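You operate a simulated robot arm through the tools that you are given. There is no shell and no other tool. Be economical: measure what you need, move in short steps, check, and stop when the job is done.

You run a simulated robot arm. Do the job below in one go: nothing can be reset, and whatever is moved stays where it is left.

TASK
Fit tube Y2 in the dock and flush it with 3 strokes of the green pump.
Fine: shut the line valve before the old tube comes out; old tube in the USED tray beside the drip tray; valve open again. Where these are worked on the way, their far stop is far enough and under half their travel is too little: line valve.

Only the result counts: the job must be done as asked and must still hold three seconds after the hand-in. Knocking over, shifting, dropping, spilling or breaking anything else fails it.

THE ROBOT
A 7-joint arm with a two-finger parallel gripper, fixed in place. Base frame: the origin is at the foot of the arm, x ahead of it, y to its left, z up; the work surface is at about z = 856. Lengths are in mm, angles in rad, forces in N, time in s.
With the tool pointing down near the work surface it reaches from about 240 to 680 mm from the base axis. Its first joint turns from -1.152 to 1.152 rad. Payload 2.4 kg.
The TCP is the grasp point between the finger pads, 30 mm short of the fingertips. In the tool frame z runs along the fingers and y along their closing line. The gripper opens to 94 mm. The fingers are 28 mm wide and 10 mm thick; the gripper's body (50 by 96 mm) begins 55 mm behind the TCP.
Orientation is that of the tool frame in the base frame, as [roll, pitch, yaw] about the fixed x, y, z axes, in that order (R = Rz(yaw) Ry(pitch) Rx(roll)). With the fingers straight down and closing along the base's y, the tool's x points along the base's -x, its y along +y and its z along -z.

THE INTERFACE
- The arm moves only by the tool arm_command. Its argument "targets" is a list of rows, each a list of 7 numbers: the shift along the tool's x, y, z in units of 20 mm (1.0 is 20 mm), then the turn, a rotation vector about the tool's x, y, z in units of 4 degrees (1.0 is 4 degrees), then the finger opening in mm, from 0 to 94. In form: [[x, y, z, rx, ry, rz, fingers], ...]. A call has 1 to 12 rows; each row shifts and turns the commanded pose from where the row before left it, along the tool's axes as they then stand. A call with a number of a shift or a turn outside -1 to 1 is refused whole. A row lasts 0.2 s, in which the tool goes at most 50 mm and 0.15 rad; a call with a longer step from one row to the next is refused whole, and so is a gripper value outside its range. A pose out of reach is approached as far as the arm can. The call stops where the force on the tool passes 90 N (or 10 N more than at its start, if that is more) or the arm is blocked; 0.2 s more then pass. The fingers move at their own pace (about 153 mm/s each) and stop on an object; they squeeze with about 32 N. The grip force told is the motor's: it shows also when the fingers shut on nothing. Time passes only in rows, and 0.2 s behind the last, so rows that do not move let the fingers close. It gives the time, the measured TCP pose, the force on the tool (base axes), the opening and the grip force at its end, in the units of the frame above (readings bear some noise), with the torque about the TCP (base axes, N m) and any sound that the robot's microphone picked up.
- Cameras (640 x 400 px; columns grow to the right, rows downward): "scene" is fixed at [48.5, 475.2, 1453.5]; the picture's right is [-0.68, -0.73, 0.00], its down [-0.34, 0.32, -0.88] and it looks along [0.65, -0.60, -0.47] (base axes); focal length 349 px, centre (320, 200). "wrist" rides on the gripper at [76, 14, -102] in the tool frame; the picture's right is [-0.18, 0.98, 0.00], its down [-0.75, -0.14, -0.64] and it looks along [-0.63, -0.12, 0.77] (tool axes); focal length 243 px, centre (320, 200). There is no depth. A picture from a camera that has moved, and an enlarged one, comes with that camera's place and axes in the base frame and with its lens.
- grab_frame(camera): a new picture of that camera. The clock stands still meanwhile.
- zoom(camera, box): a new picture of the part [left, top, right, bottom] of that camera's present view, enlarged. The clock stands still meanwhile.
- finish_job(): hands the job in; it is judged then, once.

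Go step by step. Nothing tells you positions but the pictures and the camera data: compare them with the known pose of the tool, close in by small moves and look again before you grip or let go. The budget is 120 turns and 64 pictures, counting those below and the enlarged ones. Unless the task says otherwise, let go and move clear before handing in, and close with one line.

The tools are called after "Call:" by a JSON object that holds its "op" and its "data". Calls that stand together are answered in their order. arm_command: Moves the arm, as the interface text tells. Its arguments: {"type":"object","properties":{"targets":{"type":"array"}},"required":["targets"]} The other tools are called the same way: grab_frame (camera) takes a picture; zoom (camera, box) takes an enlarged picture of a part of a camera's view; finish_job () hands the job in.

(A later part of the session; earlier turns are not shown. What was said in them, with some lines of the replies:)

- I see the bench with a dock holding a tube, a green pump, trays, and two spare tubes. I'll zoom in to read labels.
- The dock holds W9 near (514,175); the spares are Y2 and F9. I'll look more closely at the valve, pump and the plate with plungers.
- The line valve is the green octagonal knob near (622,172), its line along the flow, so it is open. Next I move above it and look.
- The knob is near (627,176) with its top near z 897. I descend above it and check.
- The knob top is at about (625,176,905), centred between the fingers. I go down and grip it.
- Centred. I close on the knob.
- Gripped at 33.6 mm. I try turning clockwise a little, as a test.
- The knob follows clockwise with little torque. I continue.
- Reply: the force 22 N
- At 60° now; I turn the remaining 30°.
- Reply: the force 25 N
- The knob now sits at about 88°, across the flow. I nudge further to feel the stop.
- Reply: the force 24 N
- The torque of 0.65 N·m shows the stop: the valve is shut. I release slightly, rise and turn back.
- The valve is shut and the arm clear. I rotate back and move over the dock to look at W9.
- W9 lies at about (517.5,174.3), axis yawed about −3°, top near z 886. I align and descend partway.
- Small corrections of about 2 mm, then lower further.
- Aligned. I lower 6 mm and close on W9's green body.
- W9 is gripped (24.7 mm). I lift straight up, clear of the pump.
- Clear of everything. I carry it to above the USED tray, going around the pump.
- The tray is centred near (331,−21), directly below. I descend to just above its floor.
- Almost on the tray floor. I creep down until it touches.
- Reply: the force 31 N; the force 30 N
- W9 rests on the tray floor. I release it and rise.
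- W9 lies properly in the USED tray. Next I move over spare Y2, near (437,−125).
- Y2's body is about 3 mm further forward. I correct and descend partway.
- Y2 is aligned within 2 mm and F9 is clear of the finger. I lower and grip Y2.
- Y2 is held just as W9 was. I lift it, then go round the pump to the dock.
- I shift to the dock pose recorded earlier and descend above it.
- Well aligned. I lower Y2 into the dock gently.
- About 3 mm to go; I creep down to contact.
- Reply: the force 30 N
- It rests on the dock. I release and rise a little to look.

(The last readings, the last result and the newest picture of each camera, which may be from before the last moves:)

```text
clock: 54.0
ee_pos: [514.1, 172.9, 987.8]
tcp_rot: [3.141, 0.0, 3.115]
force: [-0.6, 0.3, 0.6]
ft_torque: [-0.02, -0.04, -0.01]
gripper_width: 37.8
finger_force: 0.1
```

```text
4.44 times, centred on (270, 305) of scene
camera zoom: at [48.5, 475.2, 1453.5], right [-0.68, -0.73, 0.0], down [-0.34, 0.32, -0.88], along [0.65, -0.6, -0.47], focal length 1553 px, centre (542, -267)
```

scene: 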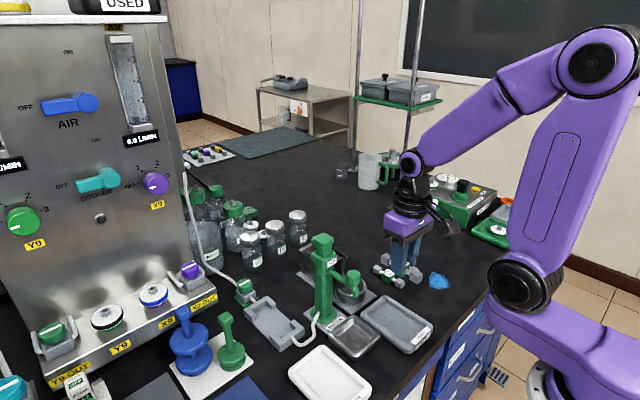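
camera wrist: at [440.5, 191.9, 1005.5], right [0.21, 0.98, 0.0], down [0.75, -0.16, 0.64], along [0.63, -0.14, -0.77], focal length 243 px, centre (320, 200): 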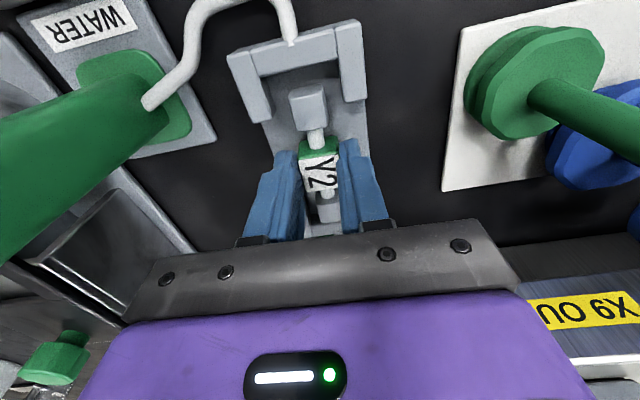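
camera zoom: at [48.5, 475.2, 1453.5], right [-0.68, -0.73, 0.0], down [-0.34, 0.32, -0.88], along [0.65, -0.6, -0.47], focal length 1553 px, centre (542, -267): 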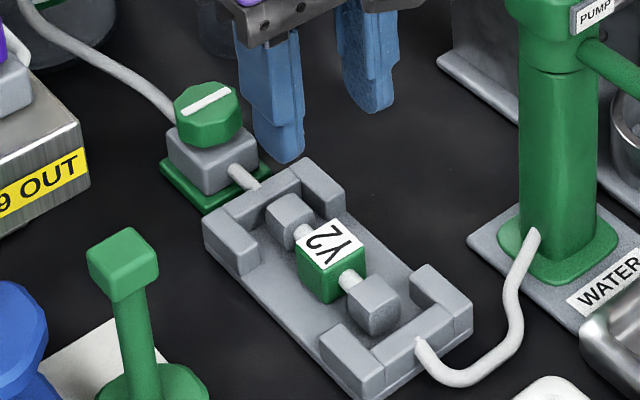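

Y2 sits exactly as W9 did. Next I reopen the valve: move over the knob and rotate to the earlier release angle.

Call:
{"op": "arm_command", "data": {"targets": [[-1, 0, -0.5, 0, 0, 0, 60], [-1, 0, 0, 0, 0, 0, 60], [-1, 0, 0, 0, 0, 0, 60], [-1, 0, 0, 0, 0, 0, 60], [-1, 0, 0, 0, 0, 0, 60], [-0.65, 0.28, 0, 0, 0, 0, 60], [0, 0, 0, 0, 0, 1, 60], [0, 0, 0, 0, 0, 1, 60], [0, 0, 0, 0, 0, 1, 60], [0, 0, 0, 0, 0, 1, 60], [0, 0, 0, 0, 0, 1, 60], [0, 0, 0, 0, 0, 1, 60]]}}

Call:
{"op": "arm_command", "data": {"targets": [[0, 0, 0, 0, 0, 1, 60], [0, 0, 0, 0, 0, 1, 60], [0, 0, 0, 0, 0, 1, 60], [0, 0, 0, 0, 0, 1, 60], [0, 0, 0, 0, 0, 1, 60], [0, 0, 0, 0, 0, 1, 60], [0, 0, 0, 0, 0, 1, 60], [0, 0, 0, 0, 0, 1, 60], [0, 0, 0, 0, 0, 1, 60], [0, 0, 0, 0, 0, 1, 60], [0, 0, 0, 0, 0, 1, 60], [0, 0, 0, 0, 0, 1, 44]]}}

Call:
{"op": "arm_command", "data": {"targets": [[0, 0, 0, 0, 0, 1, 44], [0, 0, 0, 0, 0, 1, 44], [0, 0, 0, 0, 0, 1, 44], [0, 0, 0, 0, 0, 1, 44], [0, 0, 0, 0, 0, 0.6, 44], [0, 0, 0, 0, 0, 0, 44]]}}

Call:
{"op": "grab_frame", "data": {"camera": "wrist"}}

```text
clock: 56.6
ee_pos: [628.1, 177.9, 998.7]
tcp_rot: [-3.141, 0.001, 2.692]
force: [0.2, -0.9, 0.4]
ft_torque: [-0.01, -0.01, 0.02]
gripper_width: 60.0
finger_force: 0.1
```

```text
clock: 59.2
ee_pos: [628.4, 177.9, 999.4]
tcp_rot: [3.141, 0.0, 1.854]
force: [-0.7, 0.2, 0.6]
ft_torque: [0.0, 0.02, -0.01]
gripper_width: 43.8
finger_force: 0.0
```

```text
clock: 60.6
ee_pos: [629.1, 178.4, 999.6]
tcp_rot: [-3.141, -0.001, 1.534]
force: [-0.3, -0.2, 0.1]
ft_torque: [0.03, 0.02, 0.04]
gripper_width: 44.2
finger_force: 0.0
```

```text
26 pictures are left
camera wrist: at [646.1, 253.6, 1101.8], right [0.98, -0.22, 0.0], down [-0.17, -0.75, 0.64], along [-0.14, -0.63, -0.77], focal length 243 px, centre (320, 200)
```

wrist: 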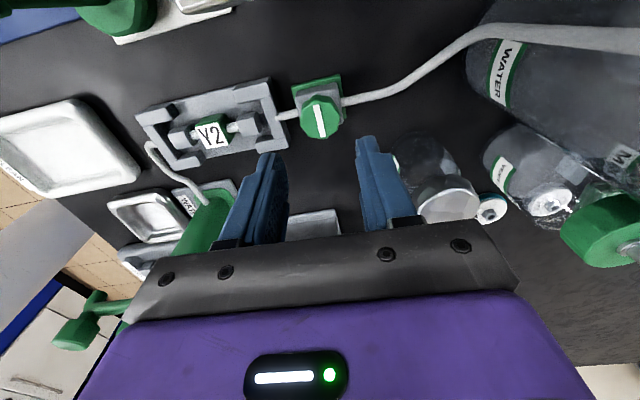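

The knob is centred. I descend and grip it.

Call:
{"op": "arm_command", "data": {"targets": [[-0.1, -0.04, 1, 0, 0, 0, 44], [0, 0, 1, 0, 0, 0, 44], [0, 0, 1, 0, 0, 0, 44], [0, 0, 0.6, 0, 0, 0, 44], [0, 0, 0.45, 0, 0, 0, 44], [0, 0, 0, 0, 0, 0, 44], [0, 0, 0, 0, 0, 0, 0], [0, 0, 0, 0, 0, 0, 0], [0, 0, 0, 0, 0, 0, 0]]}}

Call:
{"op": "zoom", "data": {"camera": "wrist", "box": [240, 80, 400, 240]}}

```text
clock: 62.6
ee_pos: [627.4, 175.5, 917.6]
tcp_rot: [-3.141, 0.0, 1.537]
force: [-2.4, 0.0, 0.1]
ft_torque: [0.07, -0.29, 0.01]
gripper_width: 33.5
finger_force: 45.2
```

```text
2.50 times, centred on (320, 160) of wrist
camera zoom: at [645.2, 251.4, 1020.6], right [0.98, -0.22, 0.0], down [-0.17, -0.75, 0.64], along [-0.14, -0.63, -0.77], focal length 606 px, centre (320, 300)
```

zoom: 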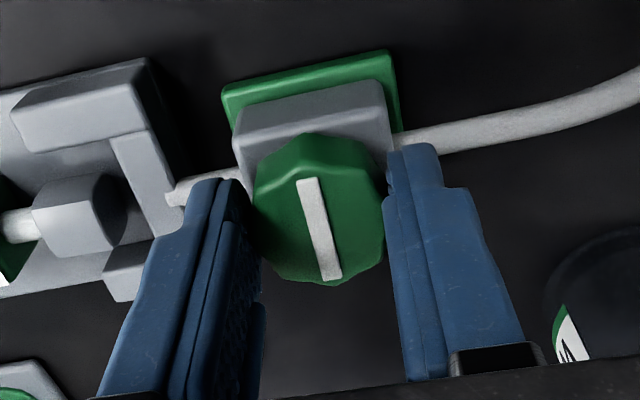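

Gripped firmly. I turn it back counter-clockwise.

Call:
{"op": "arm_command", "data": {"targets": [[0, 0, 0, 0, 0, -1, 0], [0, 0, 0, 0, 0, -1, 0], [0, 0, 0, 0, 0, -1, 0], [0, 0, 0, 0, 0, -1, 0], [0, 0, 0, 0, 0, -1, 0], [0, 0, 0, 0, 0, -1, 0], [0, 0, 0, 0, 0, -1, 0], [0, 0, 0, 0, 0, -1, 0], [0, 0, 0, 0, 0, -1, 0], [0, 0, 0, 0, 0, -1, 0], [0, 0, 0, 0, 0, -1, 0], [0, 0, 0, 0, 0, -1, 0]]}}

Call:
{"op": "arm_command", "data": {"targets": [[0, 0, 0, 0, 0, -1, 0], [0, 0, 0, 0, 0, -1, 0], [0, 0, 0, 0, 0, -1, 0], [0, 0, 0, 0, 0, -1, 0], [0, 0, 0, 0, 0, -1, 0], [0, 0, 0, 0, 0, -1, 0], [0, 0, 0, 0, 0, -1, 0], [0, 0, 0, 0, 0, -1, 0], [0, 0, 0, 0, 0, -1, 0], [0, 0, 0, 0, 0, -1, 0]]}}

Call:
{"op": "grab_frame", "data": {"camera": "wrist"}}

```text
clock: 65.2
ee_pos: [627.4, 175.2, 917.7]
tcp_rot: [-3.139, 0.001, 2.374]
force: [-6.0, -4.8, -1.3]
ft_torque: [-0.1, -0.44, -0.01]
gripper_width: 33.7
finger_force: 45.0
```

```text
clock: 67.4
ee_pos: [627.7, 175.8, 917.8]
tcp_rot: [-3.139, -0.003, 3.071]
force: [-10.4, -10.8, -5.4]
ft_torque: [-0.04, 0.32, 0.0]
gripper_width: 33.8
finger_force: 45.2
```

```text
24 pictures are left
camera wrist: at [552.9, 194.7, 1020.8], right [0.25, 0.97, 0.0], down [0.74, -0.19, 0.64], along [0.62, -0.16, -0.77], focal length 243 px, centre (320, 200)
```

wrist: 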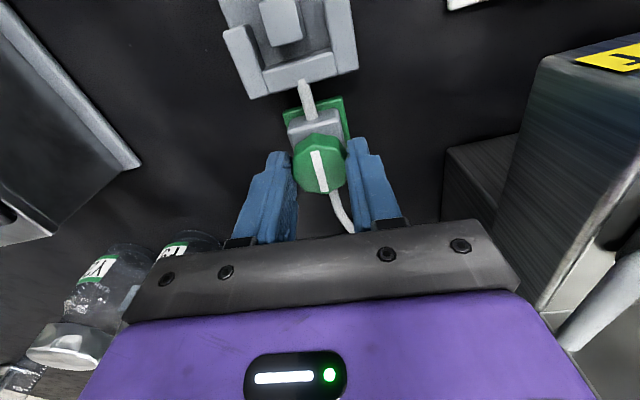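

Nearly fully open; I turn the last degrees to the stop.

Call:
{"op": "arm_command", "data": {"targets": [[0, 0, 0, 0, 0, -1, 0], [0, 0, 0, 0, 0, -0.5, 0], [0, 0, 0, 0, 0, 0, 0]]}}

```text
clock: 68.2
ee_pos: [628.4, 174.1, 917.3]
tcp_rot: [3.141, 0.0, -3.108]
force: [-4.0, -10.5, -7.2]
ft_torque: [-0.01, 0.28, -0.62]
gripper_width: 33.6
finger_force: 45.2
```

The stop is reached: valve fully open. I release, rise, and move toward the pump to view its head.

Call:
{"op": "arm_command", "data": {"targets": [[0, 0, 0, 0, 0, 0.6, 46], [0, 0, 0, 0, 0, 0, 46], [0, 0, -1, 0, 0, 0, 46], [0, 0, -1, 0, 0, 0, 46], [0, 0, -1, 0, 0, 0, 46], [0, 0, -1, 0, 0, 0, 46], [0, 0, -1, 0, 0, 0, 46], [0, 0, -1, 0, 0, 0, 46], [0, 0, -1, 0, 0, 0, 46], [0, 0, -1, 0, 0, 0, 46], [0, 0, -1, 0, 0, 0, 46], [0, 0, -1, 0, 0, 0, 46]]}}

Call:
{"op": "arm_command", "data": {"targets": [[1, 0, -1, 0, 0, 0, 46], [1, 0, -1, 0, 0, 0, 46], [1, 0, -1, 0, 0, 0, 46], [1, 0, 0, 0, 0, 0, 46], [1, -1, 0, 0, 0, 0, 46], [1, -1, 0, 0, 0, 0, 46], [1, -1, 0, 0, 0, 0, 46], [1, -1, 0, 0, 0, 0, 46], [0, -1, 0, 0, 0, 0, 30], [0, 0, 0, 0, 0, 0, 10], [0, 0, 0, 0, 0, 0, 0]]}}

Call:
{"op": "grab_frame", "data": {"camera": "wrist"}}

Call:
{"op": "zoom", "data": {"camera": "scene", "box": [220, 200, 380, 340]}}

```text
clock: 70.8
ee_pos: [628.8, 176.1, 1118.2]
tcp_rot: [-3.14, 0.001, 3.133]
force: [0.0, -0.9, 0.8]
ft_torque: [0.01, 0.02, -0.01]
gripper_width: 46.1
finger_force: 0.0
```

```text
clock: 73.2
ee_pos: [467.5, 76.1, 1177.7]
tcp_rot: [3.142, 0.0, 3.134]
force: [0.4, 0.2, 1.0]
ft_torque: [-0.04, -0.01, -0.01]
gripper_width: 0.0
finger_force: 32.4
```

```text
23 pictures are left
camera wrist: at [390.9, 91.6, 1281.1], right [0.19, 0.98, 0.0], down [0.75, -0.15, 0.64], along [0.63, -0.12, -0.77], focal length 243 px, centre (320, 200)
```

wrist: 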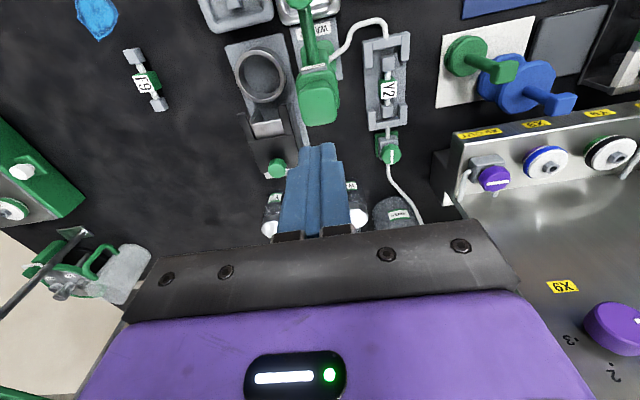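

```text
2.86 times, centred on (300, 270) of scene
camera zoom: at [48.5, 475.2, 1453.5], right [-0.68, -0.73, 0.0], down [-0.34, 0.32, -0.88], along [0.65, -0.6, -0.47], focal length 998 px, centre (377, 0)
```

zoom: 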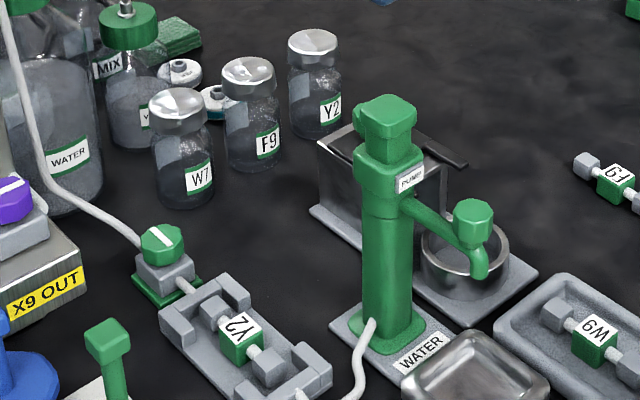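

Everything looks right. I zoom in on the pump to see how its head is built.

Call:
{"op": "zoom", "data": {"camera": "wrist", "box": [270, 20, 370, 140]}}

Call:
{"op": "zoom", "data": {"camera": "scene", "box": [295, 225, 375, 300]}}

```text
3.33 times, centred on (320, 80) of wrist
camera zoom: at [390.9, 91.6, 1281.1], right [0.19, 0.98, 0.0], down [0.75, -0.15, 0.64], along [0.63, -0.12, -0.77], focal length 809 px, centre (320, 600)
```

zoom: 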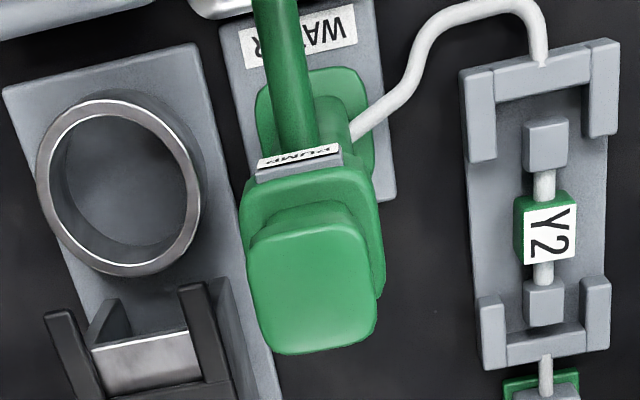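

```text
5.33 times, centred on (335, 262) of scene
camera zoom: at [48.5, 475.2, 1453.5], right [-0.68, -0.73, 0.0], down [-0.34, 0.32, -0.88], along [0.65, -0.6, -0.47], focal length 1864 px, centre (240, -133)
```

zoom: 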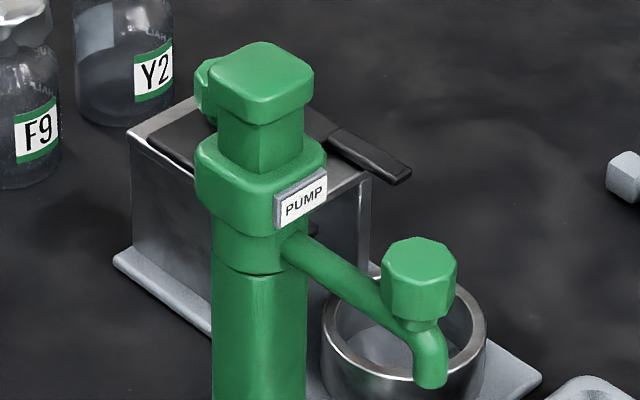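

The pump is a push-down head centred at about (466,76), top near z 1053. I approach with closed fingers.

Call:
{"op": "arm_command", "data": {"targets": [[0, 0, 1, 0, 0, 0, 0], [0, 0, 1, 0, 0, 0, 0], [0, 0, 1, 0, 0, 0, 0], [0.05, 0, 0.7, 0, 0, 0, 0], [0, 0, 0, 0, 0, 0, 0]]}}

Call:
{"op": "grab_frame", "data": {"camera": "wrist"}}

Call:
{"op": "zoom", "data": {"camera": "scene", "box": [270, 190, 390, 300]}}

```text
clock: 74.4
ee_pos: [466.8, 77.2, 1103.9]
tcp_rot: [-3.142, 0.0, 3.135]
force: [0.5, 0.2, 0.4]
ft_torque: [0.0, 0.01, 0.01]
gripper_width: 0.2
finger_force: 32.4
```

```text
19 pictures are left
camera wrist: at [390.1, 91.9, 1206.5], right [0.19, 0.98, 0.0], down [0.75, -0.15, 0.64], along [0.63, -0.12, -0.77], focal length 243 px, centre (320, 200)
```

wrist: 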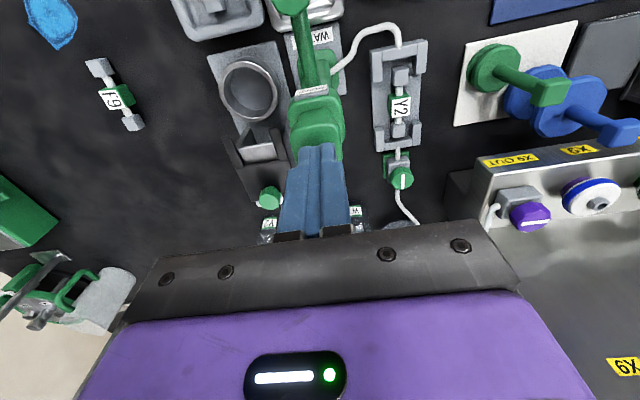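

```text
3.64 times, centred on (330, 245) of scene
camera zoom: at [48.5, 475.2, 1453.5], right [-0.68, -0.73, 0.0], down [-0.34, 0.32, -0.88], along [0.65, -0.6, -0.47], focal length 1271 px, centre (284, 36)
```

zoom: 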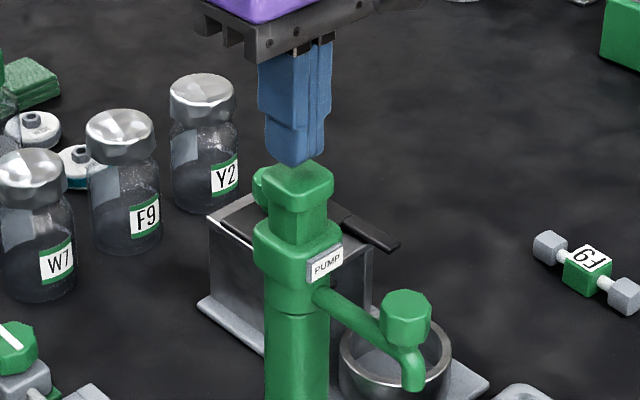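

The fingers are over the head. I step down to find contact and feel the stroke.

Call:
{"op": "arm_command", "data": {"targets": [[-0.1, 0, 0.3, 0, 0, 0, 0], [0, 0, 0.3, 0, 0, 0, 0], [0, 0, 0.3, 0, 0, 0, 0], [0, 0, 0.3, 0, 0, 0, 0], [0, 0, 0, 0, 0, 0, 0]]}}

Call:
{"op": "arm_command", "data": {"targets": [[0, 0, 0.3, 0, 0, 0, 0], [0, 0, 0, 0, 0, 0, 0]]}}

```text
clock: 75.6
ee_pos: [467.8, 77.2, 1080.0]
tcp_rot: [3.139, -0.001, 3.135]
force: [0.8, 1.0, 4.3]
ft_torque: [0.03, -0.02, 0.0]
gripper_width: 0.1
finger_force: 31.8
```

```text
clock: 76.2
ee_pos: [467.4, 77.3, 1074.1]
tcp_rot: [-3.141, 0.0, 3.133]
force: [-2.0, -0.5, 5.3]
ft_torque: [0.01, 0.04, 0.0]
gripper_width: 0.0
finger_force: 32.1
```

Contact was at about z 1081 and the head moves with light spring force. I continue down toward its stop.

Call:
{"op": "arm_command", "data": {"targets": [[0, 0, 0.3, 0, 0, 0, 0], [0, 0, 0.3, 0, 0, 0, 0], [0, 0, 0, 0, 0, 0, 0]]}}

Call:
{"op": "arm_command", "data": {"targets": [[0, 0, 0.3, 0, 0, 0, 0], [0, 0, 0, 0, 0, 0, 0]]}}

```text
clock: 77.0
ee_pos: [468.9, 77.3, 1068.1]
tcp_rot: [3.139, 0.01, 3.134]
force: [-23.1, -6.2, 87.6]
ft_torque: [-0.12, 1.3, 0.04]
gripper_width: 0.3
finger_force: 32.2
```

```text
clock: 77.3
ee_pos: [468.1, 77.7, 1071.6]
tcp_rot: [3.138, 0.017, 3.135]
force: [-20.9, -2.7, 51.6]
ft_torque: [-0.09, 1.27, 0.02]
gripper_width: 0.1
finger_force: 32.3
stopped in row 1: the force on the tool passed its limit at 106 N (the readings are from after the stop); the commanded pose is now the measured one
```

The bottom stop is at about z 1068: stroke one done. I lift clear and let the head return.

Call:
{"op": "arm_command", "data": {"targets": [[0, 0, -0.6, 0, 0, 0, 0], [0, 0, -0.6, 0, 0, 0, 0], [0, 0, 0, 0, 0, 0, 0], [0, 0, 0, 0, 0, 0, 0]]}}

Call:
{"op": "zoom", "data": {"camera": "scene", "box": [270, 190, 390, 300]}}

```text
clock: 78.3
ee_pos: [470.4, 76.7, 1089.5]
tcp_rot: [3.139, 0.01, 3.135]
force: [-0.4, -1.7, 1.6]
ft_torque: [-0.02, 0.05, 0.02]
gripper_width: 0.0
finger_force: 31.7
```

```text
3.64 times, centred on (330, 245) of scene
camera zoom: at [48.5, 475.2, 1453.5], right [-0.68, -0.73, 0.0], down [-0.34, 0.32, -0.88], along [0.65, -0.6, -0.47], focal length 1271 px, centre (284, 36)
```

zoom: 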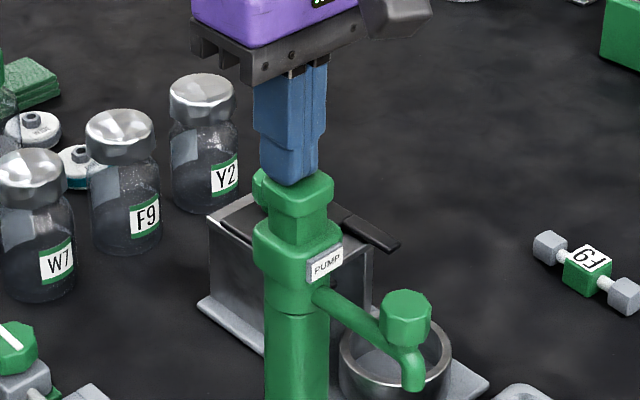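

The head is back up. Stroke two now.

Call:
{"op": "arm_command", "data": {"targets": [[0, 0, -0.4, 0, 0, 0, 0], [0, 0, 0, 0, 0, 0, 0], [0, 0, 0.5, 0, 0, 0, 0], [0, 0, 0.4, 0, 0, 0, 0], [0, 0, 0.4, 0, 0, 0, 0], [0, 0, 0.3, 0, 0, 0, 0], [0, 0, 0, 0, 0, 0, 0]]}}

```text
clock: 79.9
ee_pos: [468.8, 77.7, 1069.9]
tcp_rot: [3.136, 0.019, 3.134]
force: [-13.0, 0.1, 60.8]
ft_torque: [0.03, 1.17, 0.03]
gripper_width: 0.0
finger_force: 32.5
```

At the stop with 61 N: stroke two done. I lift and press a third time.

Call:
{"op": "arm_command", "data": {"targets": [[0, 0, -0.6, 0, 0, 0, 0], [0, 0, -0.6, 0, 0, 0, 0], [0, 0, -0.4, 0, 0, 0, 0], [0, 0, 0, 0, 0, 0, 0], [0, 0, 0, 0, 0, 0, 0]]}}

Call:
{"op": "arm_command", "data": {"targets": [[0, 0, 0.5, 0, 0, 0, 0], [0, 0, 0.4, 0, 0, 0, 0], [0, 0, 0.4, 0, 0, 0, 0], [0, 0, 0.3, 0, 0, 0, 0], [0, 0, 0, 0, 0, 0, 0]]}}

```text
clock: 81.1
ee_pos: [469.5, 77.1, 1099.0]
tcp_rot: [3.139, 0.01, 3.134]
force: [-0.2, -1.3, 0.7]
ft_torque: [0.0, 0.03, 0.03]
gripper_width: 0.0
finger_force: 31.5
```

```text
clock: 82.3
ee_pos: [468.8, 78.1, 1069.4]
tcp_rot: [3.138, 0.017, 3.136]
force: [-14.3, -0.4, 58.1]
ft_torque: [-0.01, 1.14, 0.02]
gripper_width: 0.1
finger_force: 31.8
```

Third stroke bottomed out too. I lift well clear and make a final check.

Call:
{"op": "arm_command", "data": {"targets": [[0, 0, -0.6, 0, 0, 0, 0], [0, 0, -0.6, 0, 0, 0, 0], [0, 0, -1, 0, 0, 0, 0], [0, 0, -1, 0, 0, 0, 0], [0, 0, -1, 0, 0, 0, 0], [0, 0, -1, 0, 0, 0, 0], [0, 0, -1, 0, 0, 0, 0], [0, 0, 0, 0, 0, 0, 0]]}}

Call:
{"op": "zoom", "data": {"camera": "scene", "box": [220, 210, 460, 360]}}

Call:
{"op": "grab_frame", "data": {"camera": "wrist"}}

```text
clock: 84.1
ee_pos: [469.1, 76.4, 1190.8]
tcp_rot: [3.139, 0.009, 3.136]
force: [0.8, -0.2, -0.5]
ft_torque: [0.01, -0.03, -0.01]
gripper_width: 0.0
finger_force: 32.1
```

```text
2.67 times, centred on (340, 285) of scene
camera zoom: at [48.5, 475.2, 1453.5], right [-0.68, -0.73, 0.0], down [-0.34, 0.32, -0.88], along [0.65, -0.6, -0.47], focal length 932 px, centre (267, -27)
```

zoom: 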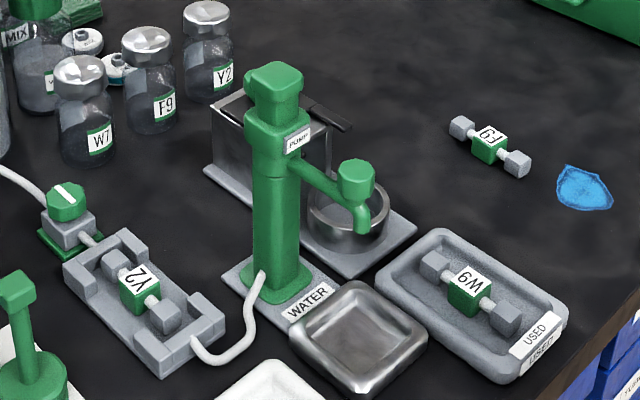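

```text
15 pictures are left
camera wrist: at [391.5, 91.8, 1292.4], right [0.19, 0.98, 0.0], down [0.75, -0.15, 0.65], along [0.64, -0.12, -0.76], focal length 243 px, centre (320, 200)
```

wrist: 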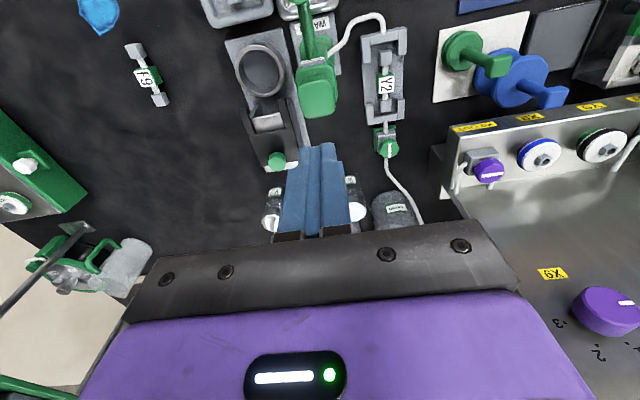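

All is as asked: Y2 is in the dock, W9 is in the USED tray, the valve is open and the pump head is back up after three strokes. The arm is clear, so I hand in.

Call:
{"op": "finish_job", "data": {}}

```text
The job is handed in.
```

I fitted Y2 in the dock and flushed it with 3 full strokes of the green pump; the valve was shut before W9 came out and is open again, and W9 is in the USED tray beside the drip tray.
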